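You operate a simulated robot arm through the tools that you are given. There is no shell and no other tool. Be economical: measure what you need, move in short steps, check, and stop when the job is done.

You run a simulated two-armed robot. Do the job below in one go: nothing can be reset, and whatever is moved stays where it is left.

TASK
Let the black air strut off and put it on the work stand.
Fine: the low link has lost its strut: lock the small yellow knob before the screw; hold the strut still at each turn of its screw; wait for 0 bar; screw shut. Where these are worked on the way, their far stop is far enough and under half their travel is too little: let-off screw of the black strut.

Only the result counts: the job must be done as asked and must still hold three seconds after the hand-in. Knocking over, shifting, dropping, spilling or breaking anything else fails it.

THE ROBOT
Two 7-joint arms with two-finger parallel grippers on one trunk, on a base that drives. Base frame: it is fixed to the floor where the robot stands at the start and does not move with it; the origin is under the middle of the robot, x ahead of it, y to its left, z up. Lengths are in mm, angles in rad, forces in N, time in s.
The left shoulder is at the start at [60, 147, 543], the right one opposite. With the tool pointing down near the work surface each hand reaches from about 180 to 740 mm from the robot's upright axis, wherever it stands, measured 20 degrees to its own side. Places, roughly: grey work stand [400, 1100, 700]; let-off screw of the black strut [500, 100, 700]; small green knob [700, 200, 1100]; small white knob [700, 300, 1100]; small yellow knob [700, 0, 1100]. Payload 3.43 kg a hand.
The tool frame of a hand sits at the grasp point between the pads (the TCP): z along the fingers, y along the line on which they close. The tips reach 30 mm beyond it. The gripper opens to 94 mm. The fingers are 28 mm wide and 10 mm thick; the gripper's body (50 by 96 mm) begins 55 mm behind the TCP.
Orientation is told as [roll, pitch, yaw] about the base's x, y, z axes, in that order, counted from this pose: with the fingers straight down and closing along the base's y, the tool's x points along the base's -x, its y along +y and its z along -z.

THE INTERFACE
- The arms move only by the tool apply_moves. It takes "left_deltas", "right_deltas" or both (then of equal length, played together; a hand with none holds still); each is a list of rows, each a list of 3 entries, a list of its own where there are three numbers: the opening, from 0 (shut) to 1 (fully open), then the shift along the tool's x, y, z in mm, then the turn, a rotation vector about the tool's x, y, z in rad. In form: [[jaw, [dx, dy, dz], [rx, ry, rz]], ...]. A call has 1 to 10 rows; each row shifts and turns the commanded pose from where the row before left it, along the tool's axes as they then stand. Each row takes 0.2 s and may step no farther than 50 mm and 0.15 rad from the row before; otherwise, or with a gripper value out of range, the whole call is refused. Where a pose cannot be reached the arm comes as near as it can. A force on the tool above 90 N (or 10 N above the force at the start of the call, whichever is more), or a blocked arm, ends the call early, and 0.2 s more pass. The fingers move at their own pace (about 72 mm/s each) and stop on an object; they squeeze with about 40 N. The grip force told is the motor's: it shows also when the fingers shut on nothing. Time passes only in rows, and 0.2 s behind the last, so rows that do not move let the fingers close. It gives the time, the measured TCP pose, the force on the tool (base axes), the opening and the grip force at its end, in the units of the frame above (readings bear some noise), with the torque about the TCP (base axes, N m) and any sound that the robot's microphone picked up, and new pictures: "show" is both (left out), scene, wrist or none (wrist: the cameras of the hands that moved).
- Cameras (640 x 400 px; columns grow to the right, rows downward): "scene" is now at [60.4, -7.3, 1181.6]; the picture's right is [-0.07, -1.00, 0.00], its down [-0.52, 0.04, -0.85] and it looks along [0.85, -0.06, -0.52] (base axes); focal length 284 px, centre (320, 200). "left" rides on the left gripper at [76, -14, -103] in its tool frame; the picture's right is [0.18, 0.98, 0.00], its down [-0.75, 0.14, -0.64] and it looks along [-0.63, 0.12, 0.77] (tool axes); focal length 243 px, centre (320, 200). "right" rides on the right gripper at [76, 14, -103] in its tool frame; the picture's right is [-0.18, 0.98, 0.00], its down [-0.75, -0.14, -0.64] and it looks along [-0.63, -0.12, 0.77] (tool axes); focal length 243 px, centre (320, 200). There is no depth. A picture from a camera that has moved, and an enlarged one, comes with that camera's place and axes in the base frame and with its lens.
- slide_trunk(by): slides the trunk up (or, below 0, down) by that many mm; the arms and the scene camera ride with it, the base frame stays. It gives what a move gives, with no picture.
- drive_base(legs): drives the robot by 1 to 6 legs, each [ahead, left, turn to the left] in mm, mm and rad, along the robot's own axes; the way and the turn of a leg run together, so that a leg with both is an arc; at most 1500 mm and 3.142 rad a leg. The arms and the cameras ride along, it lands a little off, and it stops where it bumps. It gives what a move gives, and a new picture of the scene camera.
- head_to(pan, tilt): turns the head with the scene camera to pan (to the left, within 1.501 rad either way) and tilt (down, from -0.506 to 1.204), counted from straight ahead of the robot. It gives what a move gives, and a new picture of the scene camera.
- close_up(camera, box): a new picture of the part [left, top, right, bottom] of that camera's present view, enlarged. It takes no simulated time.
- close_job(): hands the job in; it is judged then, once.

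Go step by step. Nothing tells you exact positions but the pictures and the camera data: compare them with the known pose of the tool, close in by small moves and look again before you grip or let go. The budget is 120 turns and 260 pictures, counting those below and the enlarged ones. Unless the task says otherwise, let go and move clear before handing in, and close with one line.

The tools are called after "Call:" by a JSON object that holds its "method" and its "body". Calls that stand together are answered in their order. apply_moves: Moves the arms, as the interface text tells. Its arguments: {"type":"object","properties":{"left_deltas":{"type":"array","items":{"type":"array"}},"right_deltas":{"type":"array","items":{"type":"array"}},"show":{"type":"string","enum":["both","scene","wrist","none"]}},"required":[]} The other tools are called the same way: slide_trunk (by) slides the trunk up or down; drive_base (legs) drives the base; head_to (pan, tilt) turns the head that bears the scene camera; close_up (camera, box) takes an enlarged picture of a part of a camera's view; close_job () hands the job in.

At the start:

```text
time: 0.0
left_ee_pos: [284.3, 129.7, 999.4]
left_ee_rot: [0.001, -0.002, 0.001]
left_force: [-0.7, -0.2, -0.1]
left_ft_torque: [-0.01, 0.01, 0.02]
left_width: 94.2
left_grasp_force: 0.1
right_ee_pos: [295.5, -99.6, 999.9]
right_ee_rot: [0.0, -0.004, 0.001]
right_force: [1.0, 0.0, -0.3]
right_ft_torque: [0.01, 0.02, 0.03]
right_width: 93.7
right_grasp_force: 0.1
trunk travel left (down, up): [-250.0, 0.0]
robot x, y, heading: [3.3, 1.4, -0.002]
head pan, tilt: [-0.073, 0.55]
```

scene: 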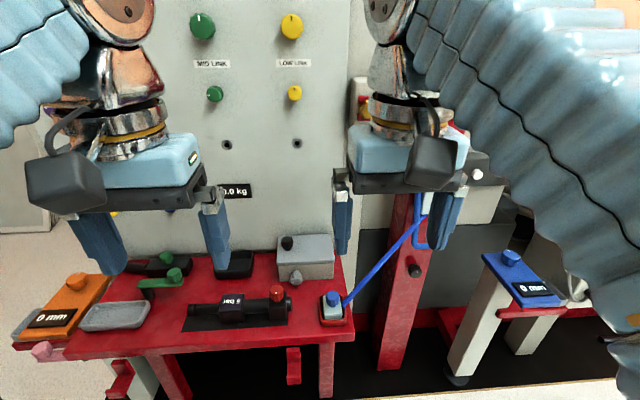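
right: 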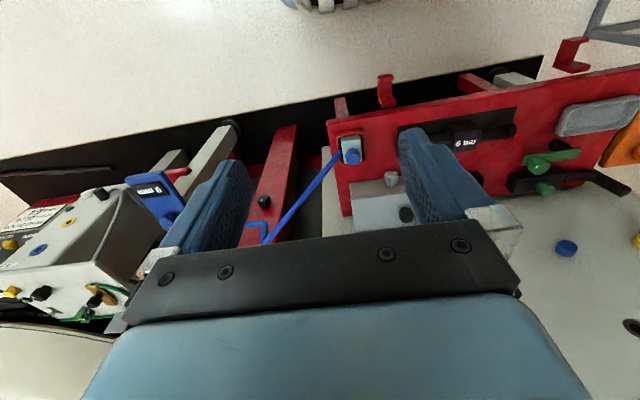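
left: 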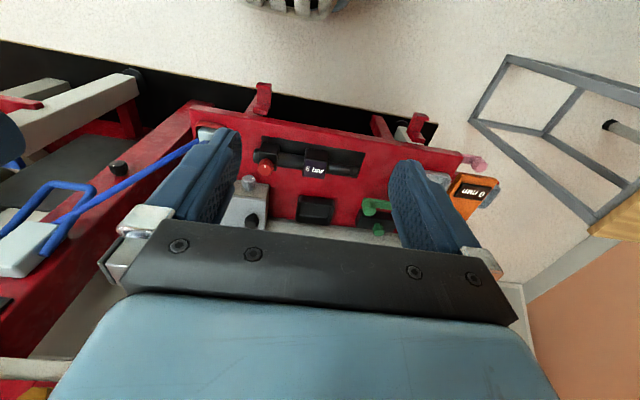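

I see a panel with knobs (mid link green, low link yellow), a red table with a black strut (gauge and red screw), and other devices. I'll look closer at these first.

Call:
{"method": "close_up", "body": {"camera": "scene", "box": [160, 220, 360, 345]}}

Call:
{"method": "close_up", "body": {"camera": "scene", "box": [100, 0, 360, 200]}}

Call:
{"method": "head_to", "body": {"pan": 1.2, "tilt": 0.5}}

```text
3.20 times, centred on (260, 282) of scene
camera zoom: at [60.4, -7.3, 1181.6], right [-0.07, -1.0, 0.0], down [-0.52, 0.04, -0.85], along [0.85, -0.06, -0.52], focal length 909 px, centre (512, -64)
```

zoom: 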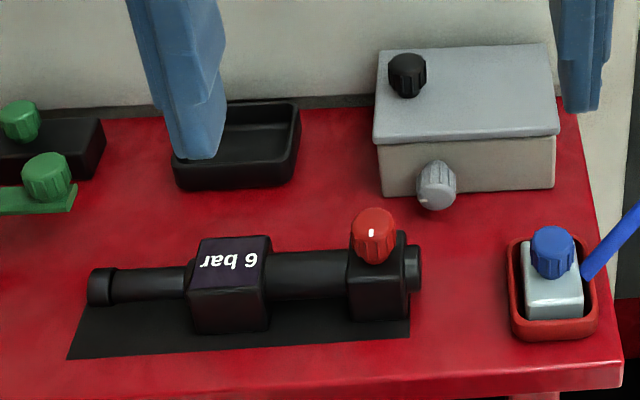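

```text
2.00 times, centred on (230, 100) of scene
camera zoom: at [60.4, -7.3, 1181.6], right [-0.07, -1.0, 0.0], down [-0.52, 0.04, -0.85], along [0.85, -0.06, -0.52], focal length 568 px, centre (500, 400)
```

zoom: 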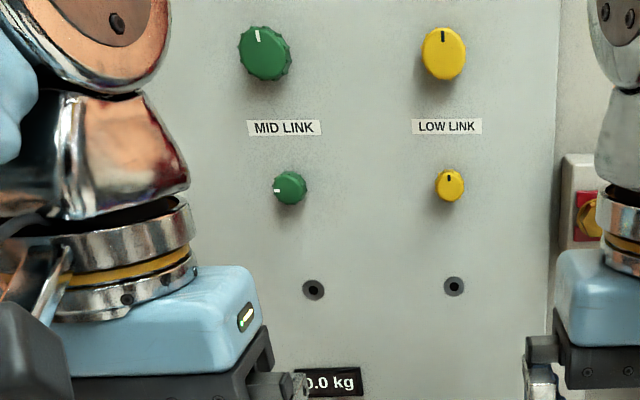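

```text
time: 1.4
left_ee_pos: [283.4, 129.4, 998.8]
left_ee_rot: [0.0, -0.001, 0.0]
left_force: [0.9, -0.8, 0.6]
left_ft_torque: [0.01, 0.02, -0.02]
left_width: 94.2
left_grasp_force: 0.1
right_ee_pos: [295.0, -99.7, 1001.0]
right_ee_rot: [-0.001, -0.004, 0.002]
right_force: [0.1, -0.6, -0.3]
right_ft_torque: [0.02, 0.0, 0.0]
right_width: 93.7
right_grasp_force: 0.1
trunk travel left (down, up): [-250.0, 0.0]
robot x, y, heading: [-2.3, -0.7, -0.003]
head pan, tilt: [1.201, 0.499]
camera scene: at [3.8, 84.1, 1186.2], right [0.93, -0.36, 0.0], down [-0.17, -0.45, -0.88], along [0.32, 0.82, -0.48], focal length 284 px, centre (320, 200)
```

scene: 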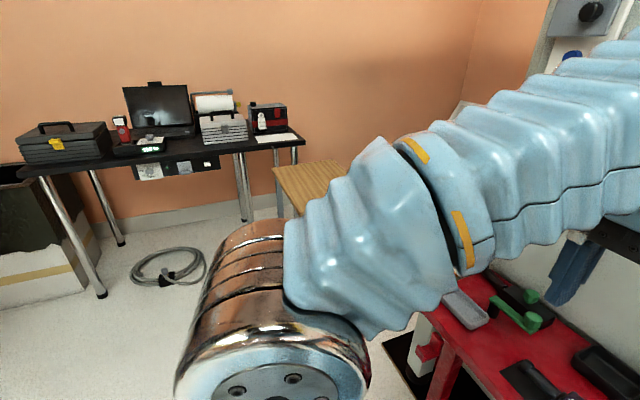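

The arm hides the stand. I'll back off for an overview of the panel and surroundings.

Call:
{"method": "drive_base", "body": {"legs": [[-450, 0, 0]]}}

Call:
{"method": "head_to", "body": {"pan": 0.0, "tilt": 0.2}}

Call:
{"method": "head_to", "body": {"pan": 0.75, "tilt": 0.3}}

```text
time: 4.2
left_ee_pos: [-167.2, 128.3, 1000.4]
left_ee_rot: [0.0, -0.001, -0.008]
left_force: [0.3, 0.2, -0.1]
left_ft_torque: [0.0, 0.0, 0.0]
left_width: 93.9
left_grasp_force: 0.0
right_ee_pos: [-156.1, -99.4, 1000.2]
right_ee_rot: [0.0, -0.004, -0.005]
right_force: [-0.4, -0.3, 0.3]
right_ft_torque: [-0.01, 0.05, -0.02]
right_width: 93.8
right_grasp_force: 0.1
trunk travel left (down, up): [-250.0, 0.0]
robot x, y, heading: [-451.4, -1.4, -0.005]
head pan, tilt: [1.201, 0.499]
camera scene: at [-447.3, 85.4, 1186.2], right [0.93, -0.37, 0.0], down [-0.18, -0.45, -0.88], along [0.32, 0.82, -0.48], focal length 284 px, centre (320, 200)
```

scene: 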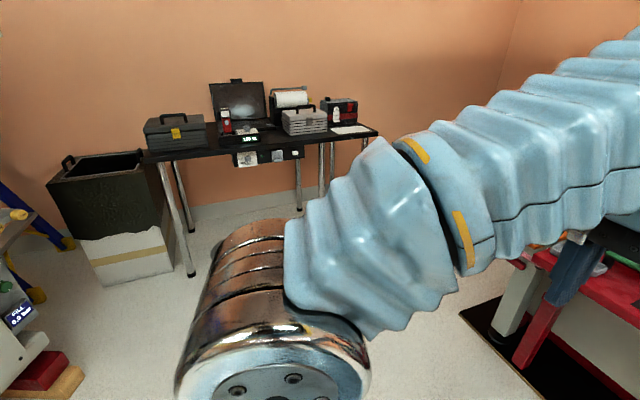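

```text
time: 5.6
left_ee_pos: [-168.5, 129.0, 999.7]
left_ee_rot: [0.001, -0.002, -0.007]
left_force: [0.5, 0.4, 0.3]
left_ft_torque: [0.0, -0.02, 0.01]
left_width: 94.2
left_grasp_force: 0.1
right_ee_pos: [-156.9, -99.1, 999.7]
right_ee_rot: [-0.001, -0.006, -0.004]
right_force: [-0.3, 0.4, 0.1]
right_ft_torque: [0.04, -0.01, -0.02]
right_width: 94.2
right_grasp_force: 0.1
trunk travel left (down, up): [-250.0, 0.0]
robot x, y, heading: [-452.6, -0.5, -0.007]
head pan, tilt: [0.0, 0.201]
camera scene: at [-387.7, 0.3, 1213.8], right [-0.01, -1.0, 0.0], down [-0.2, 0.0, -0.98], along [0.98, -0.01, -0.2], focal length 284 px, centre (320, 200)
```

scene: 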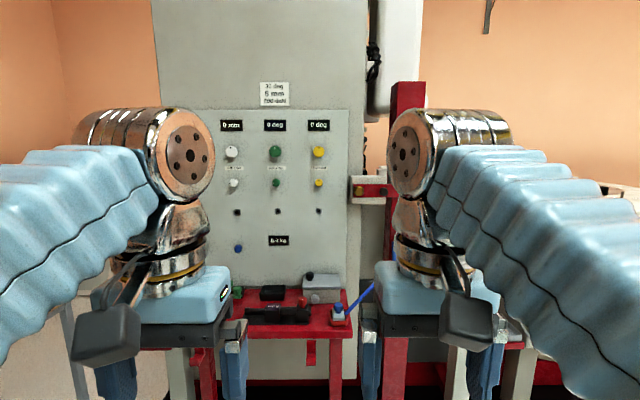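

```text
time: 6.7
left_ee_pos: [-168.1, 130.3, 1000.2]
left_ee_rot: [0.001, -0.002, -0.007]
left_force: [-0.6, 0.2, 0.9]
left_ft_torque: [-0.03, 0.03, -0.03]
left_width: 94.2
left_grasp_force: 0.2
right_ee_pos: [-157.4, -99.7, 1000.3]
right_ee_rot: [0.001, -0.003, -0.005]
right_force: [0.0, -0.4, -0.1]
right_ft_torque: [-0.01, -0.01, 0.0]
right_width: 93.9
right_grasp_force: 0.2
trunk travel left (down, up): [-250.0, 0.0]
robot x, y, heading: [-454.7, 0.6, -0.005]
head pan, tilt: [0.75, 0.3]
camera scene: at [-412.1, 64.0, 1204.6], right [0.68, -0.74, 0.0], down [-0.22, -0.2, -0.96], along [0.7, 0.65, -0.3], focal length 284 px, centre (320, 200)
```

scene: 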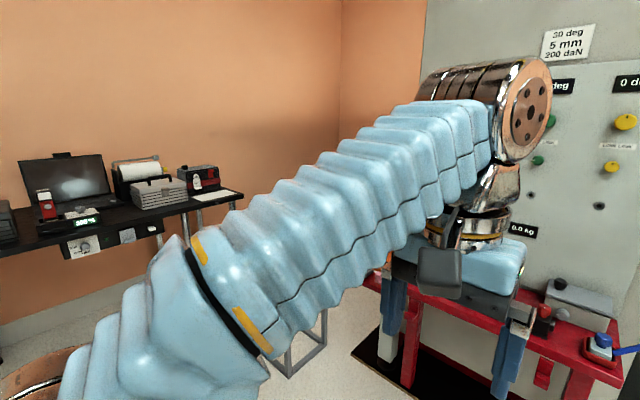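

Panel with three columns visible; I'll zoom on it from straight ahead.

Call:
{"method": "head_to", "body": {"pan": 0.0, "tilt": 0.2}}

Call:
{"method": "close_up", "body": {"camera": "scene", "box": [205, 75, 355, 170]}}

Call:
{"method": "close_up", "body": {"camera": "scene", "box": [205, 140, 355, 234]}}

Call:
{"method": "close_up", "body": {"camera": "scene", "box": [200, 240, 400, 365]}}

```text
time: 7.8
left_ee_pos: [-167.3, 128.8, 1000.5]
left_ee_rot: [0.0, -0.001, -0.007]
left_force: [0.0, 0.4, 0.9]
left_ft_torque: [0.01, 0.02, 0.0]
left_width: 94.2
left_grasp_force: 0.0
right_ee_pos: [-157.2, -99.5, 999.1]
right_ee_rot: [0.0, -0.003, -0.006]
right_force: [0.1, -0.9, 0.1]
right_ft_torque: [0.0, 0.02, 0.01]
right_width: 93.8
right_grasp_force: 0.0
trunk travel left (down, up): [-250.0, 0.0]
robot x, y, heading: [-451.6, 3.3, -0.01]
head pan, tilt: [0.0, 0.201]
camera scene: at [-387.7, 0.3, 1213.8], right [-0.01, -1.0, 0.0], down [-0.2, 0.0, -0.98], along [0.98, 0.0, -0.2], focal length 284 px, centre (320, 200)
```

scene: 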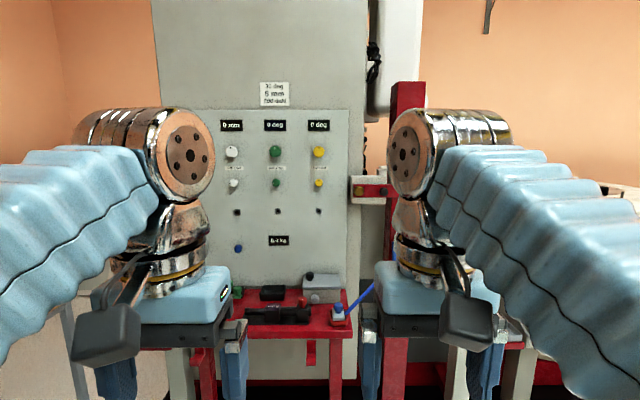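

```text
4.21 times, centred on (280, 122) of scene
camera zoom: at [-387.7, 0.3, 1213.8], right [-0.01, -1.0, 0.0], down [-0.2, 0.0, -0.98], along [0.98, 0.0, -0.2], focal length 1196 px, centre (488, 526)
```

zoom: 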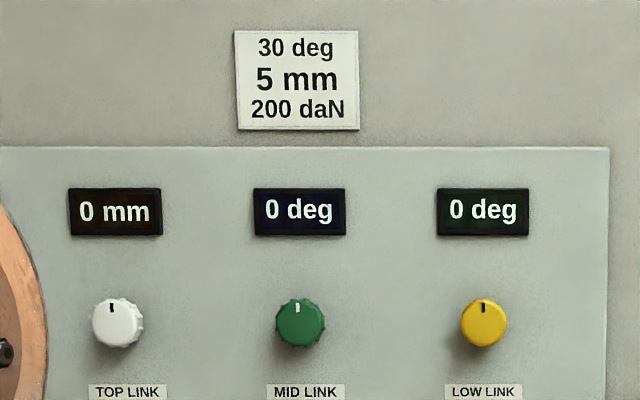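

```text
4.26 times, centred on (280, 187) of scene
camera zoom: at [-387.7, 0.3, 1213.8], right [-0.01, -1.0, 0.0], down [-0.2, 0.0, -0.98], along [0.98, 0.0, -0.2], focal length 1209 px, centre (490, 255)
```

zoom: 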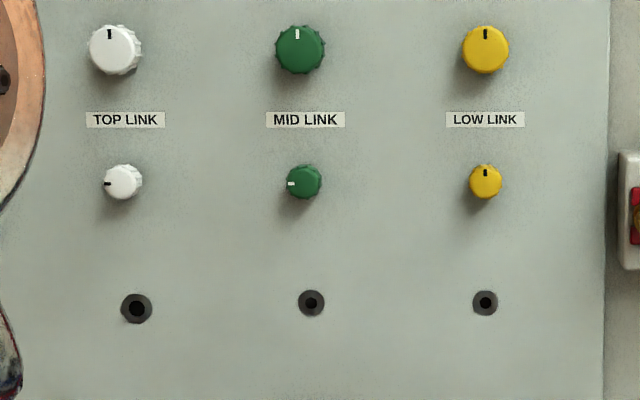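

```text
3.20 times, centred on (300, 302) of scene
camera zoom: at [-387.7, 0.3, 1213.8], right [-0.01, -1.0, 0.0], down [-0.2, 0.0, -0.98], along [0.98, 0.0, -0.2], focal length 909 px, centre (384, -128)
```

zoom: 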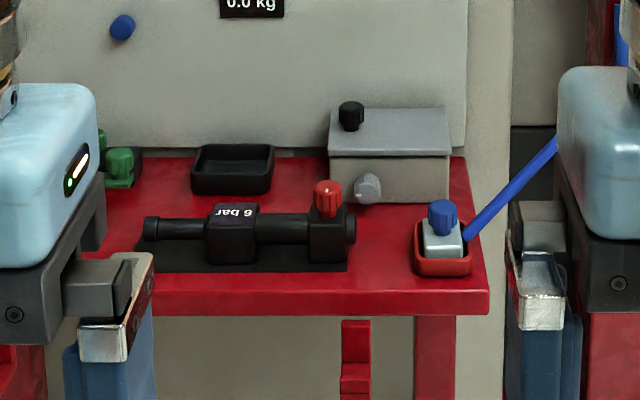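

Small white and green knobs point to 9 o'clock (locked) and yellow to 12 o'clock (free). Next I turn to see the work stand.

Call:
{"method": "drive_base", "body": {"legs": [[0, 0, 0.9]]}}

Call:
{"method": "head_to", "body": {"pan": 0.0, "tilt": 0.4}}

```text
time: 10.5
left_ee_pos: [-379.6, 305.9, 1000.3]
left_ee_rot: [0.0, -0.001, 0.904]
left_force: [-0.1, 0.2, 0.4]
left_ft_torque: [0.03, 0.01, 0.0]
left_width: 93.9
left_grasp_force: 0.0
right_ee_pos: [-190.6, 172.3, 1000.2]
right_ee_rot: [-0.001, -0.003, 0.905]
right_force: [0.0, 0.1, 0.1]
right_ft_torque: [-0.01, 0.02, -0.01]
right_width: 94.0
right_grasp_force: 0.1
trunk travel left (down, up): [-250.0, 0.0]
robot x, y, heading: [-452.8, 0.8, 0.907]
head pan, tilt: [0.0, 0.201]
camera scene: at [-411.8, 50.3, 1213.9], right [0.79, -0.62, 0.0], down [-0.12, -0.16, -0.98], along [0.61, 0.77, -0.2], focal length 284 px, centre (320, 200)
```

scene: 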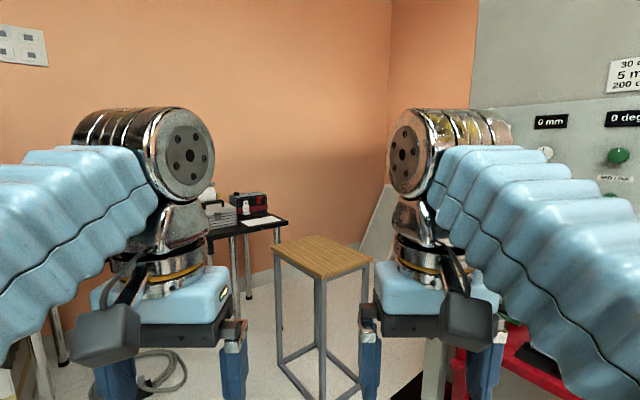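

```text
time: 11.2
left_ee_pos: [-378.8, 304.6, 1000.0]
left_ee_rot: [0.0, -0.003, 0.905]
left_force: [0.4, 0.8, -0.7]
left_ft_torque: [0.01, 0.02, 0.0]
left_width: 94.1
left_grasp_force: 0.1
right_ee_pos: [-191.2, 171.7, 1000.5]
right_ee_rot: [0.001, -0.003, 0.905]
right_force: [-0.2, -0.1, 0.3]
right_ft_torque: [0.01, 0.0, 0.02]
right_width: 93.9
right_grasp_force: 0.0
trunk travel left (down, up): [-250.0, 0.0]
robot x, y, heading: [-449.3, 1.6, 0.902]
head pan, tilt: [0.0, 0.4]
camera scene: at [-412.2, 49.9, 1195.4], right [0.79, -0.62, 0.0], down [-0.24, -0.31, -0.92], along [0.57, 0.72, -0.39], focal length 284 px, centre (320, 200)
```

scene: 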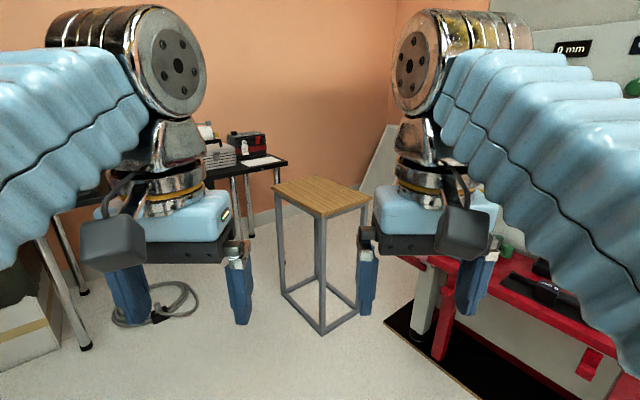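

The stand is the grey-framed stool with wooden top, around (400,1070,~680). Back to the panel now, to do the yellow knob first with the right hand.

Call:
{"method": "drive_base", "body": {"legs": [[0, 0, -0.902], [350, 0, 0]]}}

Call:
{"method": "apply_moves", "body": {"right_deltas": [[0.6, [0, 0, 0], [0, -0.15, 0]], [0.6, [0, 0, 0], [0, -0.15, 0]], [0.6, [0, 0, 0], [0, -0.15, 0]], [0.6, [0, 0, 0], [0, -0.15, 0]], [0.6, [0, 0, 0], [0, -0.15, 0]], [0.6, [0, 0, 0], [0, -0.15, 0]], [0.6, [0, 0, 0], [0, -0.15, 0]], [0.6, [0, 0, 0], [0, -0.15, 0]], [0.6, [0, 0, 0], [0, -0.15, 0]], [0.6, [0, 0, 0], [0, -0.15, 0]]], "show": "scene"}}

```text
time: 15.8
left_ee_pos: [180.6, 124.6, 1000.0]
left_ee_rot: [-0.002, -0.001, -0.012]
left_force: [-0.2, 0.0, -0.1]
left_ft_torque: [0.0, -0.01, 0.01]
left_width: 93.9
left_grasp_force: 0.1
right_ee_pos: [188.3, -106.0, 999.8]
right_ee_rot: [0.001, -0.001, -0.011]
right_force: [0.0, 0.7, -0.9]
right_ft_torque: [-0.01, 0.0, 0.0]
right_width: 94.1
right_grasp_force: 0.1
trunk travel left (down, up): [-250.0, 0.0]
robot x, y, heading: [-102.6, -0.0, -0.008]
head pan, tilt: [0.0, 0.4]
camera scene: at [-41.8, -3.3, 1195.3], right [-0.01, -1.0, 0.0], down [-0.39, 0.0, -0.92], along [0.92, -0.01, -0.39], focal length 284 px, centre (320, 200)
```

scene: 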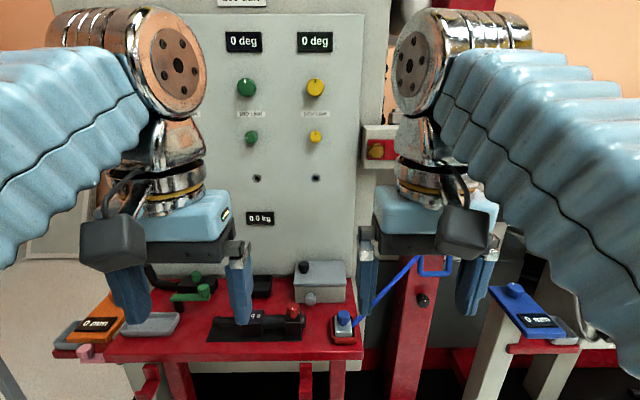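

```text
time: 18.0
left_ee_pos: [179.0, 124.6, 999.5]
left_ee_rot: [0.001, -0.001, -0.014]
left_force: [0.1, -1.2, 0.0]
left_ft_torque: [0.0, 0.02, 0.03]
left_width: 94.0
left_grasp_force: 0.1
right_ee_pos: [189.2, -104.5, 1000.4]
right_ee_rot: [0.004, -1.503, -0.014]
right_force: [-0.4, -0.6, 0.3]
right_ft_torque: [0.01, -0.02, 0.05]
right_width: 56.4
right_grasp_force: 0.1
trunk travel left (down, up): [-250.0, 0.0]
robot x, y, heading: [-105.0, -2.3, -0.014]
head pan, tilt: [0.0, 0.4]
camera scene: at [-41.6, -3.3, 1195.4], right [-0.01, -1.0, 0.0], down [-0.39, 0.0, -0.92], along [0.92, -0.01, -0.39], focal length 284 px, centre (320, 200)
```

scene: 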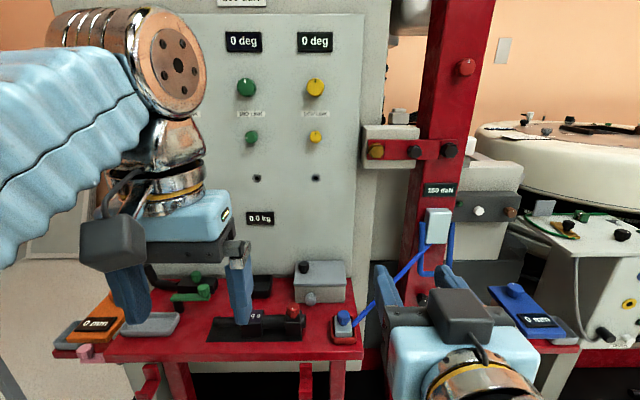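

The hand points forward; the yellow knob is near (700, 0, 1059). I line the right hand up with it and drive a little ahead.

Call:
{"method": "apply_moves", "body": {"right_deltas": [[0.7, [-20, 30, 30], [0, -0.068, 0.0]], [0.7, [-20, 30, 40], [0, 0, 0]], [0.7, [-19, 30, 40], [0, 0, 0]], [0.7, [0, 14, 40], [0, 0, 0]], [0.7, [0, 0, 40], [0, 0, 0]]], "show": "none"}}

Call:
{"method": "drive_base", "body": {"legs": [[110, 0, 0.01]]}}

Call:
{"method": "close_up", "body": {"camera": "right", "box": [0, 0, 640, 400]}}

```text
refused: row 2 steps farther than a row can; nothing moved
```

```text
time: 19.2
left_ee_pos: [291.7, 126.7, 999.8]
left_ee_rot: [0.001, -0.001, -0.002]
left_force: [0.5, -0.3, 0.0]
left_ft_torque: [-0.02, -0.06, 0.03]
left_width: 93.8
left_grasp_force: 0.3
right_ee_pos: [302.4, -102.1, 1000.1]
right_ee_rot: [-0.007, -1.503, 0.007]
right_force: [0.1, 0.5, 0.3]
right_ft_torque: [0.0, -0.02, 0.0]
right_width: 56.4
right_grasp_force: 0.0
trunk travel left (down, up): [-250.0, 0.0]
robot x, y, heading: [8.6, -2.0, -0.006]
head pan, tilt: [0.0, 0.4]
camera scene: at [70.7, -3.3, 1195.3], right [0.0, -1.0, 0.0], down [-0.39, 0.0, -0.92], along [0.92, 0.0, -0.39], focal length 284 px, centre (320, 200)
```

scene: 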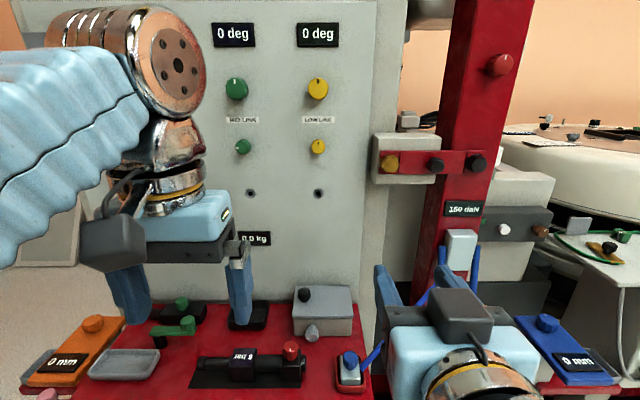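

```text
1.00 times, centred on (320, 200) of right (not enlarged: the box is as wide or as high as the picture)
camera zoom: at [193.9, -87.5, 930.5], right [0.01, 0.98, 0.18], down [-0.59, -0.14, 0.8], along [0.81, -0.12, 0.58], focal length 243 px, centre (320, 200)
```

zoom: 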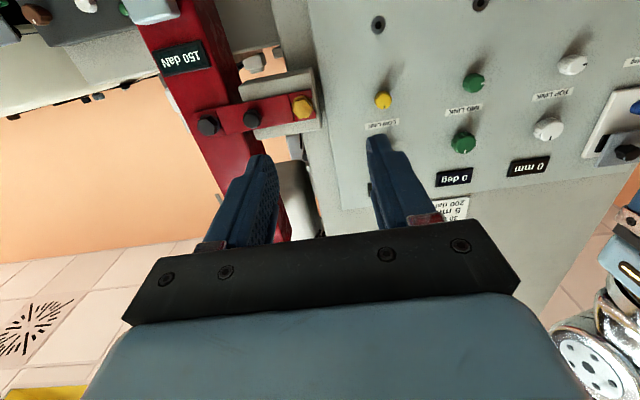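

Refined knob location: about (675, 0, 1063). Aligning the right hand in front of it.

Call:
{"method": "apply_moves", "body": {"right_deltas": [[0.7, [-15, 25, 20], [0, -0.068, -0.007]], [0.7, [-15, 25, 35], [0, 0, 0]], [0.7, [-15, 25, 35], [0, 0, 0]], [0.7, [-15, 25, 35], [0, 0, 0]], [0.7, [0, 0, 45], [0, 0, 0]], [0.7, [0, 0, 45], [0, 0, 0]], [0.7, [0, 0, 40], [0, 0, 0]]]}}

```text
time: 20.3
left_ee_pos: [289.6, 126.9, 999.8]
left_ee_rot: [0.0, -0.001, -0.005]
left_force: [0.1, 0.7, 0.4]
left_ft_torque: [0.02, -0.03, -0.01]
left_width: 93.9
left_grasp_force: 0.1
right_ee_pos: [380.1, -11.9, 1014.9]
right_ee_rot: [0.484, -1.491, -0.4]
right_force: [0.0, 0.9, 0.9]
right_ft_torque: [0.01, -0.03, -0.04]
right_width: 65.7
right_grasp_force: 0.0
trunk travel left (down, up): [-250.0, 0.0]
robot x, y, heading: [8.7, -3.3, -0.0]
head pan, tilt: [0.0, 0.4]
stopped in row 5 (right hand): the arm was blocked; the commanded pose is now the measured one
camera scene: at [70.9, -3.4, 1195.3], right [0.0, -1.0, 0.0], down [-0.39, 0.0, -0.92], along [0.92, 0.0, -0.39], focal length 284 px, centre (320, 200)
camera right: at [270.5, -3.7, 946.3], right [-0.07, 0.97, 0.22], down [-0.57, -0.22, 0.79], along [0.82, -0.07, 0.57], focal length 243 px, centre (320, 200)
```

scene: 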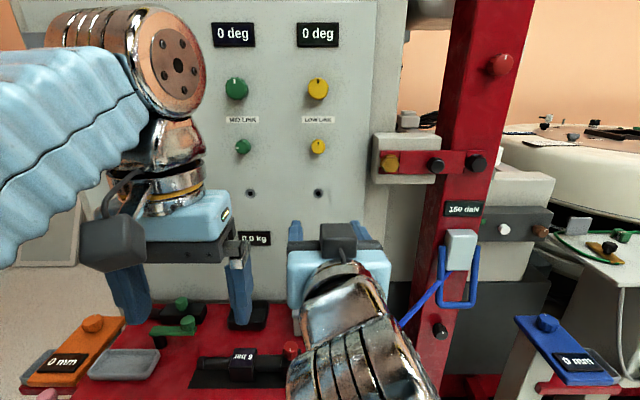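
right: 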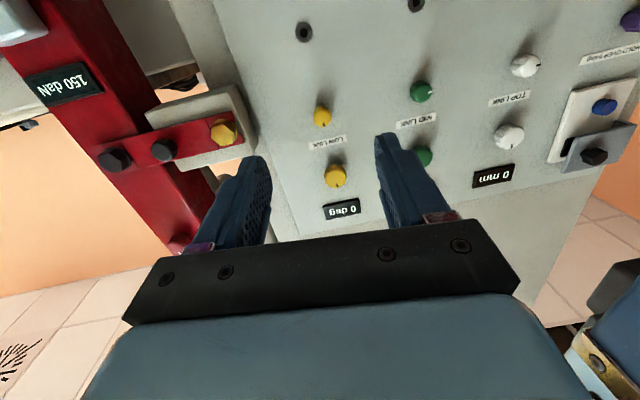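

The arm got blocked, apparently at a joint limit when reaching across the middle. I'll bring it back to its own side and move the whole robot left instead.

Call:
{"method": "apply_moves", "body": {"right_deltas": [[0.7, [0, -30, 0], [0.097, -0.07, -0.04]], [0.7, [-15, -30, 0], [0, 0, 0]], [0.7, [-15, -30, 0], [0, 0, 0]], [0.7, [-18, -10, 0], [0, 0, 0]]], "show": "none"}}

Call:
{"method": "drive_base", "body": {"legs": [[-20, 115, 0]]}}

```text
time: 21.3
left_ee_pos: [291.4, 126.6, 999.4]
left_ee_rot: [0.001, -0.002, -0.003]
left_force: [0.0, -0.3, 0.1]
left_ft_torque: [0.0, 0.01, 0.03]
left_width: 94.0
left_grasp_force: 0.1
right_ee_pos: [381.3, -111.4, 1064.0]
right_ee_rot: [-1.431, -1.562, 1.417]
right_force: [-0.6, 0.3, -0.4]
right_ft_torque: [-0.03, 0.02, -0.02]
right_width: 66.0
right_grasp_force: 0.0
trunk travel left (down, up): [-250.0, 0.0]
robot x, y, heading: [6.5, -2.4, -0.006]
head pan, tilt: [0.0, 0.4]
```

```text
time: 22.5
left_ee_pos: [271.9, 242.2, 1000.5]
left_ee_rot: [0.001, -0.001, -0.006]
left_force: [0.3, 0.2, 0.1]
left_ft_torque: [0.01, 0.02, 0.01]
left_width: 94.0
left_grasp_force: 0.1
right_ee_pos: [362.4, 3.4, 1063.9]
right_ee_rot: [-1.455, -1.564, 1.437]
right_force: [-0.3, -0.7, 0.1]
right_ft_torque: [0.01, 0.0, 0.0]
right_width: 66.0
right_grasp_force: 0.1
trunk travel left (down, up): [-250.0, 0.0]
robot x, y, heading: [-13.9, 119.0, -0.007]
head pan, tilt: [0.0, 0.4]
camera scene: at [51.3, 113.2, 1195.3], right [0.0, -1.0, 0.0], down [-0.39, 0.0, -0.92], along [0.92, 0.0, -0.39], focal length 284 px, centre (320, 200)
```

scene: 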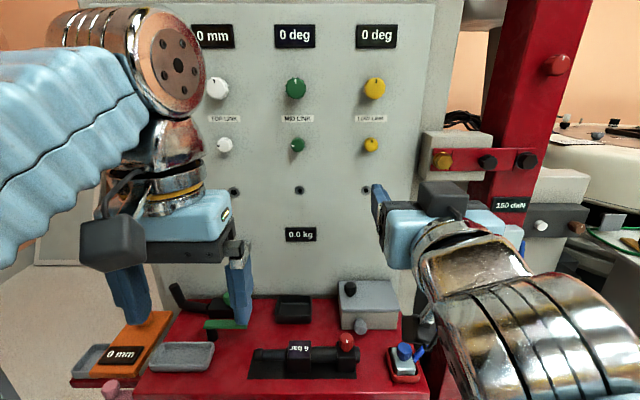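

Aligned; now advancing toward the knob.

Call:
{"method": "apply_moves", "body": {"right_deltas": [[0.7, [0, 0, 40], [0, 0, 0]], [0.7, [0, 0, 40], [0, 0, 0]], [0.7, [0, 0, 40], [0, 0, 0]], [0.7, [0, 0, 40], [0, 0, 0]], [0.7, [0, 0, 40], [0, 0, 0]]]}}

```text
time: 23.7
left_ee_pos: [270.8, 242.4, 1000.6]
left_ee_rot: [0.0, -0.001, -0.006]
left_force: [-0.2, -0.2, 0.1]
left_ft_torque: [0.0, -0.01, 0.01]
left_width: 94.0
left_grasp_force: 0.1
right_ee_pos: [562.7, 0.4, 1064.5]
right_ee_rot: [-1.567, -1.563, 1.552]
right_force: [-0.4, 0.8, -0.5]
right_ft_torque: [0.0, 0.01, 0.01]
right_width: 65.9
right_grasp_force: 0.0
trunk travel left (down, up): [-250.0, 0.0]
robot x, y, heading: [-11.8, 112.9, -0.008]
head pan, tilt: [0.0, 0.4]
camera scene: at [51.1, 113.4, 1195.3], right [0.0, -1.0, 0.0], down [-0.39, 0.0, -0.92], along [0.92, 0.0, -0.39], focal length 284 px, centre (320, 200)
camera right: at [459.5, 16.2, 987.8], right [0.02, 0.98, 0.18], down [-0.64, -0.13, 0.75], along [0.76, -0.13, 0.63], focal length 243 px, centre (320, 200)
```

scene: 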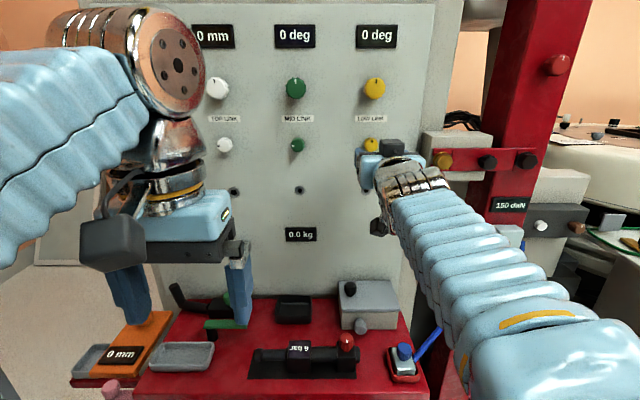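
right: 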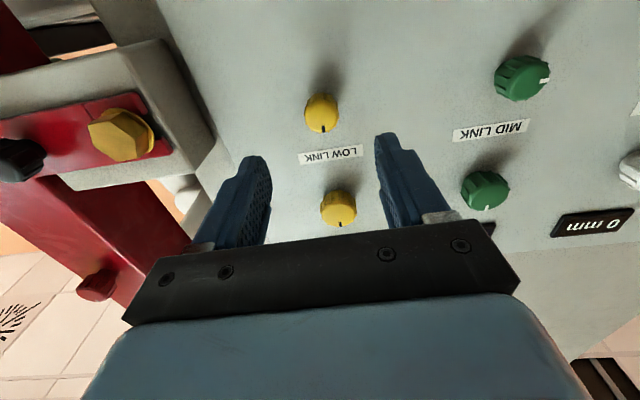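

Triangulated: knob face ≈ (664, 2, 1065). I pre-rotate the grip and approach.

Call:
{"method": "apply_moves", "body": {"right_deltas": [[0.7, [0, 1, 0], [0, 0, 0.15]], [0.7, [0, 0, 0], [0, 0, 0.15]], [0.7, [0, 0, 0], [0, 0, 0.15]], [0.7, [0, 0, 0], [0, 0, 0.15]], [0.7, [0, 0, 0], [0, 0, 0.15]], [0.7, [0, 0, 35], [0, 0, 0]], [0.7, [0, 0, 35], [0, 0, 0]]], "show": "wrist"}}

Call:
{"method": "close_up", "body": {"camera": "scene", "box": [320, 100, 480, 200]}}

```text
time: 25.3
left_ee_pos: [272.4, 243.3, 999.8]
left_ee_rot: [0.001, -0.003, -0.006]
left_force: [-0.3, -0.1, -0.5]
left_ft_torque: [0.02, 0.0, -0.01]
left_width: 94.2
left_grasp_force: 0.1
right_ee_pos: [632.1, -0.4, 1061.5]
right_ee_rot: [1.57, -0.828, -1.585]
right_force: [-0.6, 0.1, 0.0]
right_ft_torque: [0.01, 0.02, 0.0]
right_width: 65.6
right_grasp_force: 0.0
trunk travel left (down, up): [-250.0, 0.0]
robot x, y, heading: [-9.9, 114.8, -0.006]
head pan, tilt: [0.0, 0.4]
camera right: at [530.3, 63.6, 1014.5], right [0.01, 0.6, 0.8], down [-0.65, -0.6, 0.46], along [0.76, -0.53, 0.38], focal length 243 px, centre (320, 200)
```

right: 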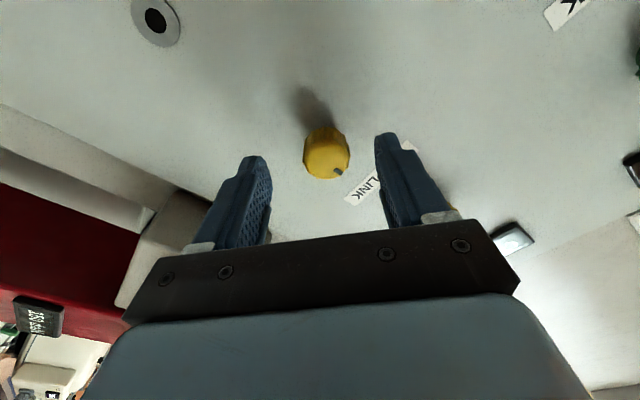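

```text
4.00 times, centred on (400, 150) of scene
camera zoom: at [51.2, 113.4, 1195.3], right [0.0, -1.0, 0.0], down [-0.39, 0.0, -0.92], along [0.92, 0.0, -0.39], focal length 1137 px, centre (0, 400)
```

zoom: 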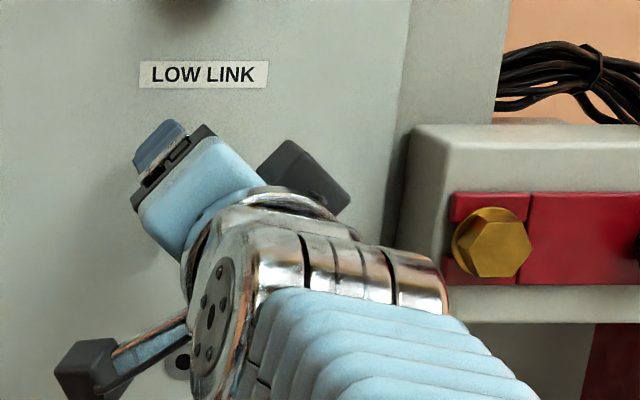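

Well aligned. Advancing a bit more and closing on the knob.

Call:
{"method": "apply_moves", "body": {"right_deltas": [[0.7, [0, 2, 12], [0, 0, 0]], [0.7, [0, 0, 10], [0, 0, 0]], [0.0, [0, 0, 0], [0, 0, 0]], [0.0, [0, 0, 0], [0, 0, 0]], [0.0, [0, 0, 0], [0, 0, 0]]], "show": "wrist"}}

```text
time: 26.5
left_ee_pos: [272.2, 243.9, 999.5]
left_ee_rot: [0.0, -0.001, -0.004]
left_force: [-0.4, -0.2, 0.7]
left_ft_torque: [0.02, -0.01, 0.0]
left_width: 93.9
left_grasp_force: 0.1
right_ee_pos: [655.7, 1.3, 1063.8]
right_ee_rot: [1.571, -0.829, -1.586]
right_force: [2.3, 0.7, 2.2]
right_ft_torque: [0.0, -0.51, 1.08]
right_width: 28.8
right_grasp_force: 45.2
trunk travel left (down, up): [-250.0, 0.0]
robot x, y, heading: [-13.1, 114.9, 0.002]
head pan, tilt: [0.0, 0.4]
camera right: at [552.3, 65.5, 1017.2], right [0.01, 0.6, 0.8], down [-0.65, -0.6, 0.46], along [0.76, -0.53, 0.39], focal length 243 px, centre (320, 200)
```

right: 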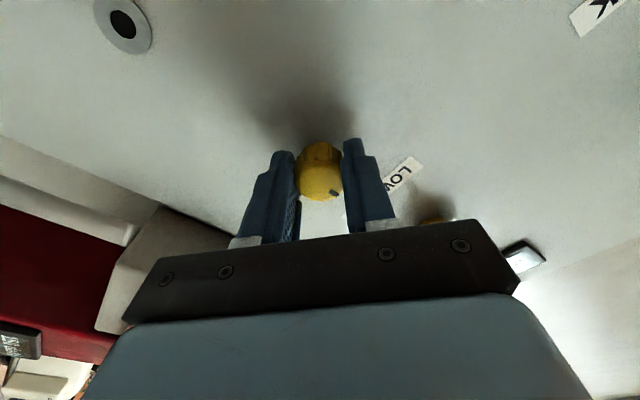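

Gripped (28.8 mm). Now turning it counter-clockwise toward 9 o'clock.

Call:
{"method": "apply_moves", "body": {"right_deltas": [[0.0, [0, 0, 0], [0, 0, -0.14]], [0.0, [0, 0, 0], [0, 0, -0.14]], [0.0, [0, 0, 0], [0, 0, -0.14]], [0.0, [0, 0, 0], [0, 0, -0.14]], [0.0, [0, 0, 0], [0, 0, -0.14]], [0.0, [0, 0, 0], [0, 0, -0.14]]], "show": "wrist"}}

```text
time: 27.9
left_ee_pos: [272.4, 241.6, 999.2]
left_ee_rot: [0.001, -0.001, -0.004]
left_force: [0.1, 0.5, -0.7]
left_ft_torque: [0.03, -0.01, -0.01]
left_width: 93.8
left_grasp_force: 0.0
right_ee_pos: [655.2, 0.2, 1063.6]
right_ee_rot: [-1.547, -1.472, 1.531]
right_force: [6.3, -4.8, -3.9]
right_ft_torque: [0.01, -0.82, 1.07]
right_width: 29.1
right_grasp_force: 44.8
trunk travel left (down, up): [-250.0, 0.0]
robot x, y, heading: [-11.8, 110.0, -0.001]
head pan, tilt: [0.0, 0.4]
camera right: at [551.1, 9.0, 986.3], right [0.02, 1.0, 0.09], down [-0.64, -0.06, 0.77], along [0.77, -0.07, 0.64], focal length 243 px, centre (320, 200)
```

right: 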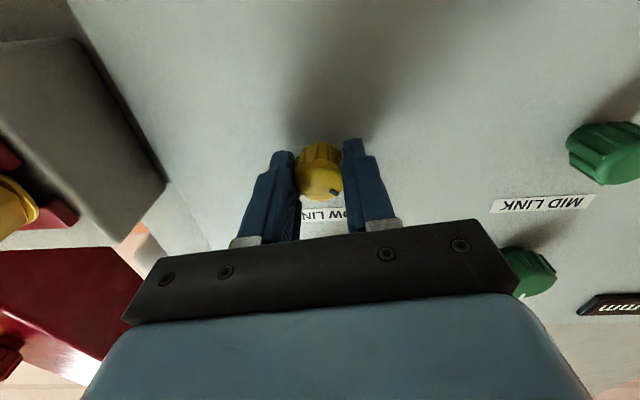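

The knob turns with the hand. Continuing to 90°.

Call:
{"method": "apply_moves", "body": {"right_deltas": [[0.0, [0, 0, 0], [0, 0, -0.15]], [0.0, [0, 0, 0], [0, 0, -0.15]], [0.0, [0, 0, 0], [0, 0, -0.15]], [0.0, [0, 0, 0], [0, 0, -0.15]], [0.0, [0, 0, 0], [0, 0, -0.15]]], "show": "wrist"}}

```text
time: 29.1
left_ee_pos: [273.0, 243.0, 1000.4]
left_ee_rot: [-0.001, 0.0, -0.005]
left_force: [0.5, 0.5, -0.2]
left_ft_torque: [0.02, 0.01, 0.0]
left_width: 93.9
left_grasp_force: 0.0
right_ee_pos: [654.6, -0.7, 1064.0]
right_ee_rot: [-1.567, -0.722, 1.552]
right_force: [-1.3, -7.3, -6.0]
right_ft_torque: [0.69, 1.07, 0.38]
right_width: 28.9
right_grasp_force: 45.4
trunk travel left (down, up): [-250.0, 0.0]
robot x, y, heading: [-14.1, 112.9, -0.001]
head pan, tilt: [0.0, 0.4]
camera right: at [550.2, -45.9, 1003.6], right [0.01, 0.79, -0.62], down [-0.63, 0.48, 0.61], along [0.77, 0.38, 0.5], focal length 243 px, centre (320, 200)
```

right: 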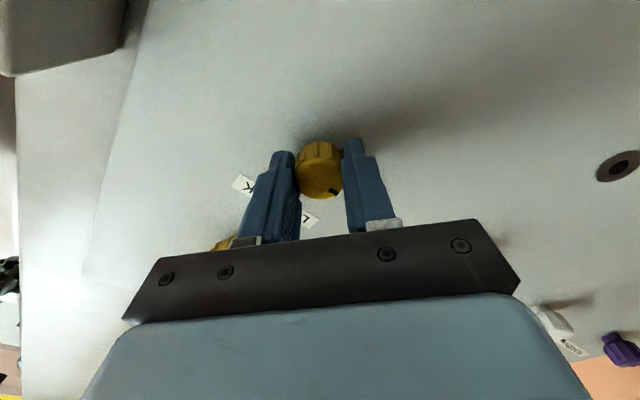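

The torque rose at the end, suggesting its stop. Releasing, backing off and checking.

Call:
{"method": "apply_moves", "body": {"right_deltas": [[0.7, [0, 0, 0], [0, 0, 0.03]], [0.7, [0, 0, 0], [0, 0, 0]], [0.7, [0, 0, -40], [0, 0, 0]], [0.7, [0, 0, -45], [0, 0, 0.15]], [0.7, [0, 0, -45], [0, 0, 0.15]], [0.7, [0, 0, -45], [0, 0, 0.15]], [0.7, [0, 0, -45], [0, 0, 0.15]], [0.7, [0, 0, -45], [0, 0, 0.15]]], "show": "wrist"}}

Call:
{"method": "close_up", "body": {"camera": "scene", "box": [180, 110, 420, 260]}}

```text
time: 30.9
left_ee_pos: [271.7, 242.7, 999.3]
left_ee_rot: [0.001, -0.002, -0.007]
left_force: [0.6, -0.2, 0.0]
left_ft_torque: [0.03, 0.05, -0.03]
left_width: 94.1
left_grasp_force: 0.1
right_ee_pos: [388.9, 5.3, 1065.9]
right_ee_rot: [-1.556, -1.505, 1.54]
right_force: [-0.4, -0.2, -0.9]
right_ft_torque: [-0.01, 0.0, 0.04]
right_width: 65.9
right_grasp_force: 0.1
trunk travel left (down, up): [-250.0, 0.0]
robot x, y, heading: [-11.4, 111.5, -0.001]
head pan, tilt: [0.0, 0.4]
camera right: at [285.5, 16.8, 988.8], right [0.02, 0.99, 0.12], down [-0.64, -0.08, 0.76], along [0.77, -0.09, 0.64], focal length 243 px, centre (320, 200)
```

right: 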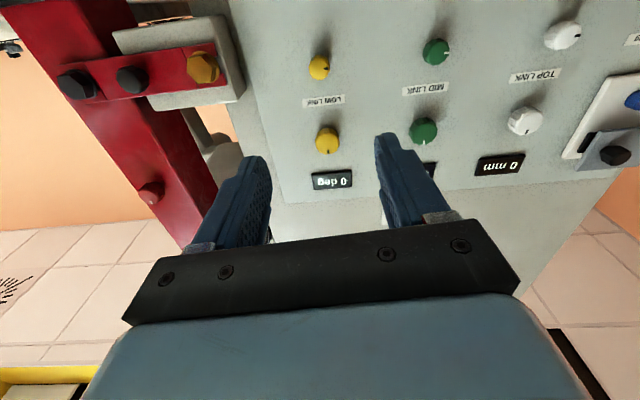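

```text
2.67 times, centred on (300, 185) of scene
camera zoom: at [51.6, 113.4, 1195.3], right [0.0, -1.0, 0.0], down [-0.39, 0.0, -0.92], along [0.92, 0.0, -0.39], focal length 758 px, centre (373, 240)
```

zoom: 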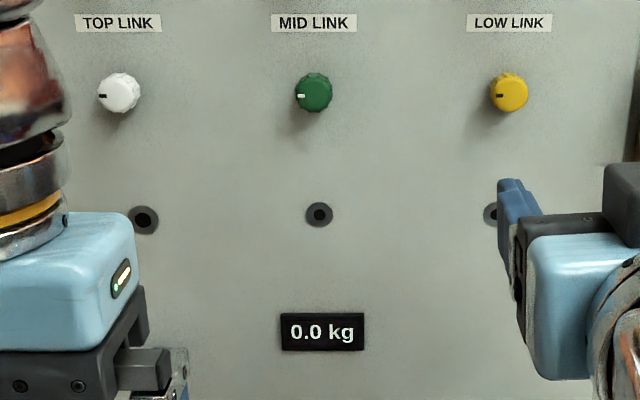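

The yellow knob now matches the locked ones. Next: the strut; screw top ≈ (498, 59, 674). I bring the right hand back to pointing down and place it for a view.

Call:
{"method": "apply_moves", "body": {"right_deltas": [[0.7, [0, 0, 0], [0, 0, 0.06]], [0.7, [0, 0, 0], [0, 0.15, 0]], [0.7, [0, 0, 0], [0, 0.15, 0]], [0.7, [0, 0, 0], [0, 0.15, 0]], [0.7, [0, 0, 0], [0, 0.15, 0]], [0.7, [0, 0, 0], [0, 0.15, 0]], [0.7, [0, 0, 0], [0, 0.15, 0]], [0.7, [0, 0, 0], [0, 0.15, 0]], [0.7, [0, 0, 0], [0, 0.15, 0]], [0.7, [0, 0, 0], [0, 0.15, 0]]], "show": "none"}}

Call:
{"method": "apply_moves", "body": {"right_deltas": [[0.7, [0, 0, 0], [0, 0.15, 0]], [0.7, [0, 0, 0], [0, 0.07, 0]], [0.7, [-30, 15, 30], [0, 0, 0]], [0.7, [-30, 15, 35], [0, 0, 0]], [0.7, [-25, 15, 35], [0, 0, 0]], [0.7, [-20, 15, 35], [0, 0, 0]], [0.7, [0, 0, 45], [0, 0, 0]], [0.7, [0, 0, 45], [0, 0, 0]]]}}

```text
time: 33.1
left_ee_pos: [270.7, 242.8, 1000.4]
left_ee_rot: [0.0, -0.005, -0.005]
left_force: [-0.1, 0.9, -0.6]
left_ft_torque: [-0.05, 0.01, -0.01]
left_width: 94.1
left_grasp_force: 0.0
right_ee_pos: [388.6, 6.3, 1064.2]
right_ee_rot: [-0.007, -0.271, -0.015]
right_force: [-0.2, 0.9, 0.3]
right_ft_torque: [-0.02, 0.0, 0.0]
right_width: 66.0
right_grasp_force: 0.0
right hand out of reach, approached as far as the arm can: row 10
trunk travel left (down, up): [-250.0, 0.0]
robot x, y, heading: [-11.6, 111.8, -0.004]
head pan, tilt: [0.0, 0.4]
```

```text
time: 34.9
left_ee_pos: [271.0, 242.0, 999.5]
left_ee_rot: [0.001, -0.001, -0.006]
left_force: [-0.4, 0.5, 0.1]
left_ft_torque: [0.01, -0.02, 0.0]
left_width: 94.3
left_grasp_force: 0.0
right_ee_pos: [551.7, 61.2, 875.5]
right_ee_rot: [-0.008, -0.272, -0.013]
right_force: [-0.1, 0.4, -0.1]
right_ft_torque: [-0.01, -0.01, 0.01]
right_width: 65.8
right_grasp_force: 0.1
right hand out of reach, approached as far as the arm can: row 1, 2
trunk travel left (down, up): [-250.0, 0.0]
robot x, y, heading: [-14.7, 113.2, -0.006]
head pan, tilt: [0.0, 0.4]
camera scene: at [51.2, 113.4, 1195.4], right [0.0, -1.0, 0.0], down [-0.39, 0.0, -0.92], along [0.92, 0.0, -0.39], focal length 284 px, centre (320, 200)
camera right: at [449.9, 78.9, 954.0], right [0.19, 0.98, 0.04], down [0.55, -0.14, 0.82], along [0.81, -0.14, -0.57], focal length 243 px, centre (320, 200)
```

scene: 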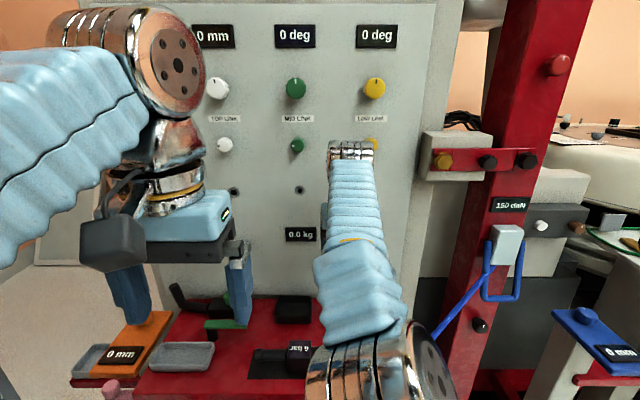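
right: 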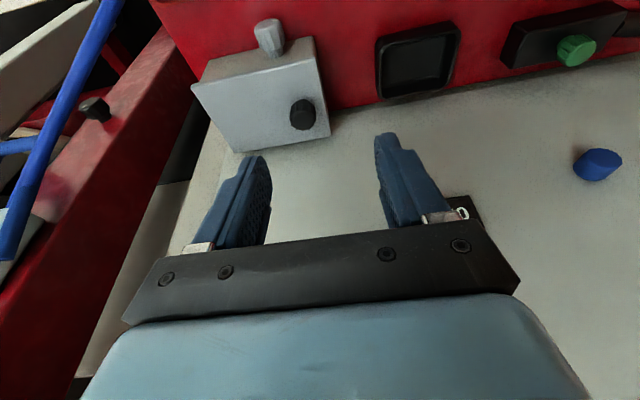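

Fixing the remaining tilt, and shifting back above the screw.

Call:
{"method": "apply_moves", "body": {"right_deltas": [[0.7, [10, 0, 0], [0, 0.14, 0]], [0.7, [10, 0, 0], [0, 0.132, 0]], [0.7, [30, 0, 10], [0.008, 0, 0]], [0.7, [10, 0, 35], [0, 0, 0]]]}}

```text
time: 35.9
left_ee_pos: [272.1, 243.0, 999.9]
left_ee_rot: [0.0, -0.002, -0.005]
left_force: [-0.4, -0.2, -0.1]
left_ft_torque: [-0.01, -0.01, 0.03]
left_width: 93.8
left_grasp_force: 0.2
right_ee_pos: [491.9, 63.0, 825.3]
right_ee_rot: [-0.016, 0.0, -0.016]
right_force: [0.2, -0.4, 0.5]
right_ft_torque: [0.03, -0.03, 0.04]
right_width: 65.6
right_grasp_force: 0.1
trunk travel left (down, up): [-250.0, 0.0]
robot x, y, heading: [-10.3, 114.6, -0.006]
head pan, tilt: [0.0, 0.4]
camera scene: at [51.2, 113.4, 1195.3], right [0.0, -1.0, 0.0], down [-0.39, 0.0, -0.92], along [0.92, 0.0, -0.39], focal length 284 px, centre (320, 200)
camera right: at [414.4, 79.8, 928.2], right [0.2, 0.98, -0.02], down [0.75, -0.14, 0.64], along [0.63, -0.14, -0.77], focal length 243 px, centre (320, 200)
```

scene: 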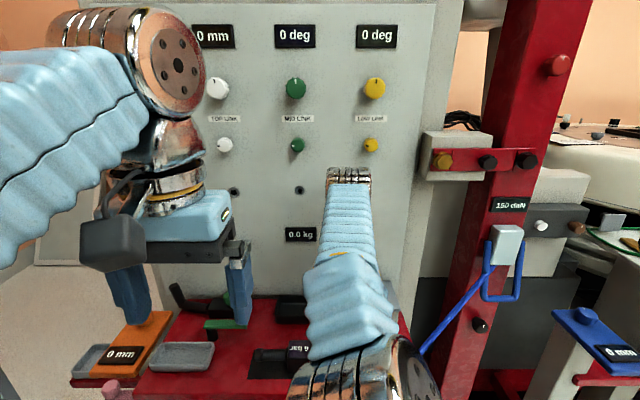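
right: 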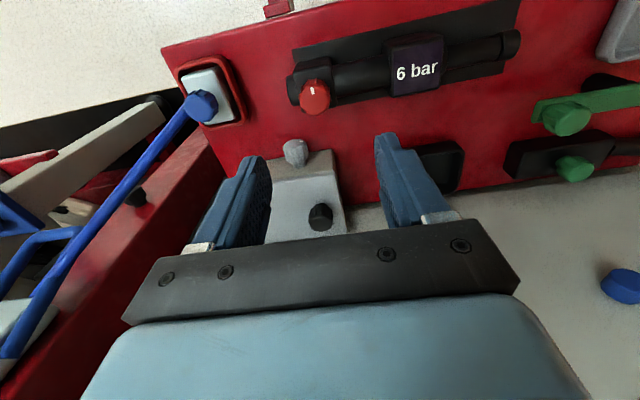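

Now I see it all: screw ≈ (490, 57, 678), gauge block ≈ (487, 155), reading 6 bar. Left hand will hold the gauge block across x; I yaw it 90° and move over, while the right gives room.

Call:
{"method": "apply_moves", "body": {"left_deltas": [[1, [0, 0, 0], [0, 0, 0.15]], [1, [0, 0, 0], [0, 0, 0.15]], [1, [0, 0, 0], [0, 0, 0.15]], [1, [0, 0, 0], [0, 0, 0.15]], [1, [0, 0, 0], [0, 0, 0.15]], [1, [0, 0, 0], [0, 0, 0.15]], [1, [0, 0, 0], [0, 0, 0.15]], [1, [0, 0, 0], [0, 0, 0.15]], [1, [0, 0, 0], [0, 0, 0.15]], [1, [0, 0, 0], [0, 0, 0.15]]], "right_deltas": [[0.7, [0, -20, 0], [0, 0, 0]], [0.7, [0, -20, 0], [0, 0, 0]], [0.7, [0, -20, 0], [0, 0, 0]], [0.7, [0, 0, 0], [0, 0, 0]], [0.7, [0, 0, 0], [0, 0, 0]], [0.7, [0, 0, 0], [0, 0, 0]], [0.7, [0, 0, 0], [0, 0, 0]], [0.7, [0, 0, 0], [0, 0, 0]], [0.7, [0, 0, 0], [0, 0, 0]], [0.7, [0, 0, 0], [0, 0, 0]]], "show": "none"}}

Call:
{"method": "apply_moves", "body": {"left_deltas": [[1, [0, 0, 0], [0, 0, 0.07]], [1, [0, 40, 15], [0, 0, 0]], [1, [0, 40, 15], [0, 0, 0]], [1, [0, 40, 15], [0, 0, 0]], [1, [0, 40, 15], [0, 0, 0]], [1, [0, 40, 15], [0, 0, 0]], [1, [-30, 15, 15], [0, 0, 0]], [1, [-30, 0, 30], [0, 0, 0]], [1, [-25, 0, 30], [0, 0, 0]]]}}

```text
time: 38.1
left_ee_pos: [273.0, 243.1, 1000.3]
left_ee_rot: [0.001, 0.0, -1.506]
left_force: [0.1, 0.4, 0.1]
left_ft_torque: [-0.02, 0.0, -0.02]
left_width: 94.0
left_grasp_force: 0.1
right_ee_pos: [490.1, 2.0, 828.1]
right_ee_rot: [-0.015, -0.001, -0.016]
right_force: [0.5, -0.1, -0.3]
right_ft_torque: [0.02, 0.0, -0.02]
right_width: 65.6
right_grasp_force: 0.1
trunk travel left (down, up): [-250.0, 0.0]
robot x, y, heading: [-13.7, 113.0, -0.004]
head pan, tilt: [0.0, 0.4]
```

```text
time: 40.1
left_ee_pos: [489.5, 158.7, 849.6]
left_ee_rot: [0.001, 0.0, -1.573]
left_force: [0.4, 0.3, -1.0]
left_ft_torque: [0.01, 0.01, -0.01]
left_width: 94.1
left_grasp_force: 0.0
right_ee_pos: [490.8, 0.9, 827.4]
right_ee_rot: [-0.016, 0.001, -0.017]
right_force: [-0.2, 0.8, -0.3]
right_ft_torque: [-0.02, 0.03, -0.01]
right_width: 65.7
right_grasp_force: 0.0
trunk travel left (down, up): [-250.0, 0.0]
robot x, y, heading: [-13.4, 112.5, -0.007]
head pan, tilt: [0.0, 0.4]
camera scene: at [51.4, 113.6, 1195.3], right [0.0, -1.0, 0.0], down [-0.39, 0.0, -0.92], along [0.92, 0.0, -0.39], focal length 284 px, centre (320, 200)
camera left: at [474.2, 234.1, 952.7], right [0.98, 0.18, 0.0], down [0.14, -0.75, 0.64], along [0.12, -0.63, -0.77], focal length 243 px, centre (320, 200)
```

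scene: 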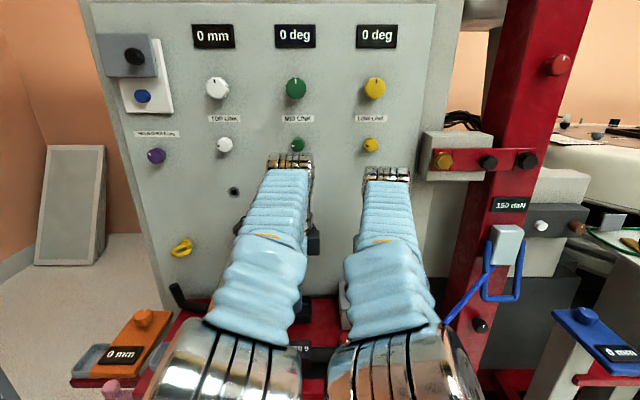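
left: 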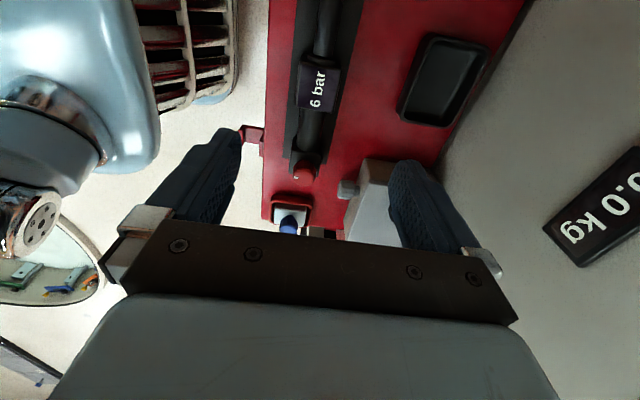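

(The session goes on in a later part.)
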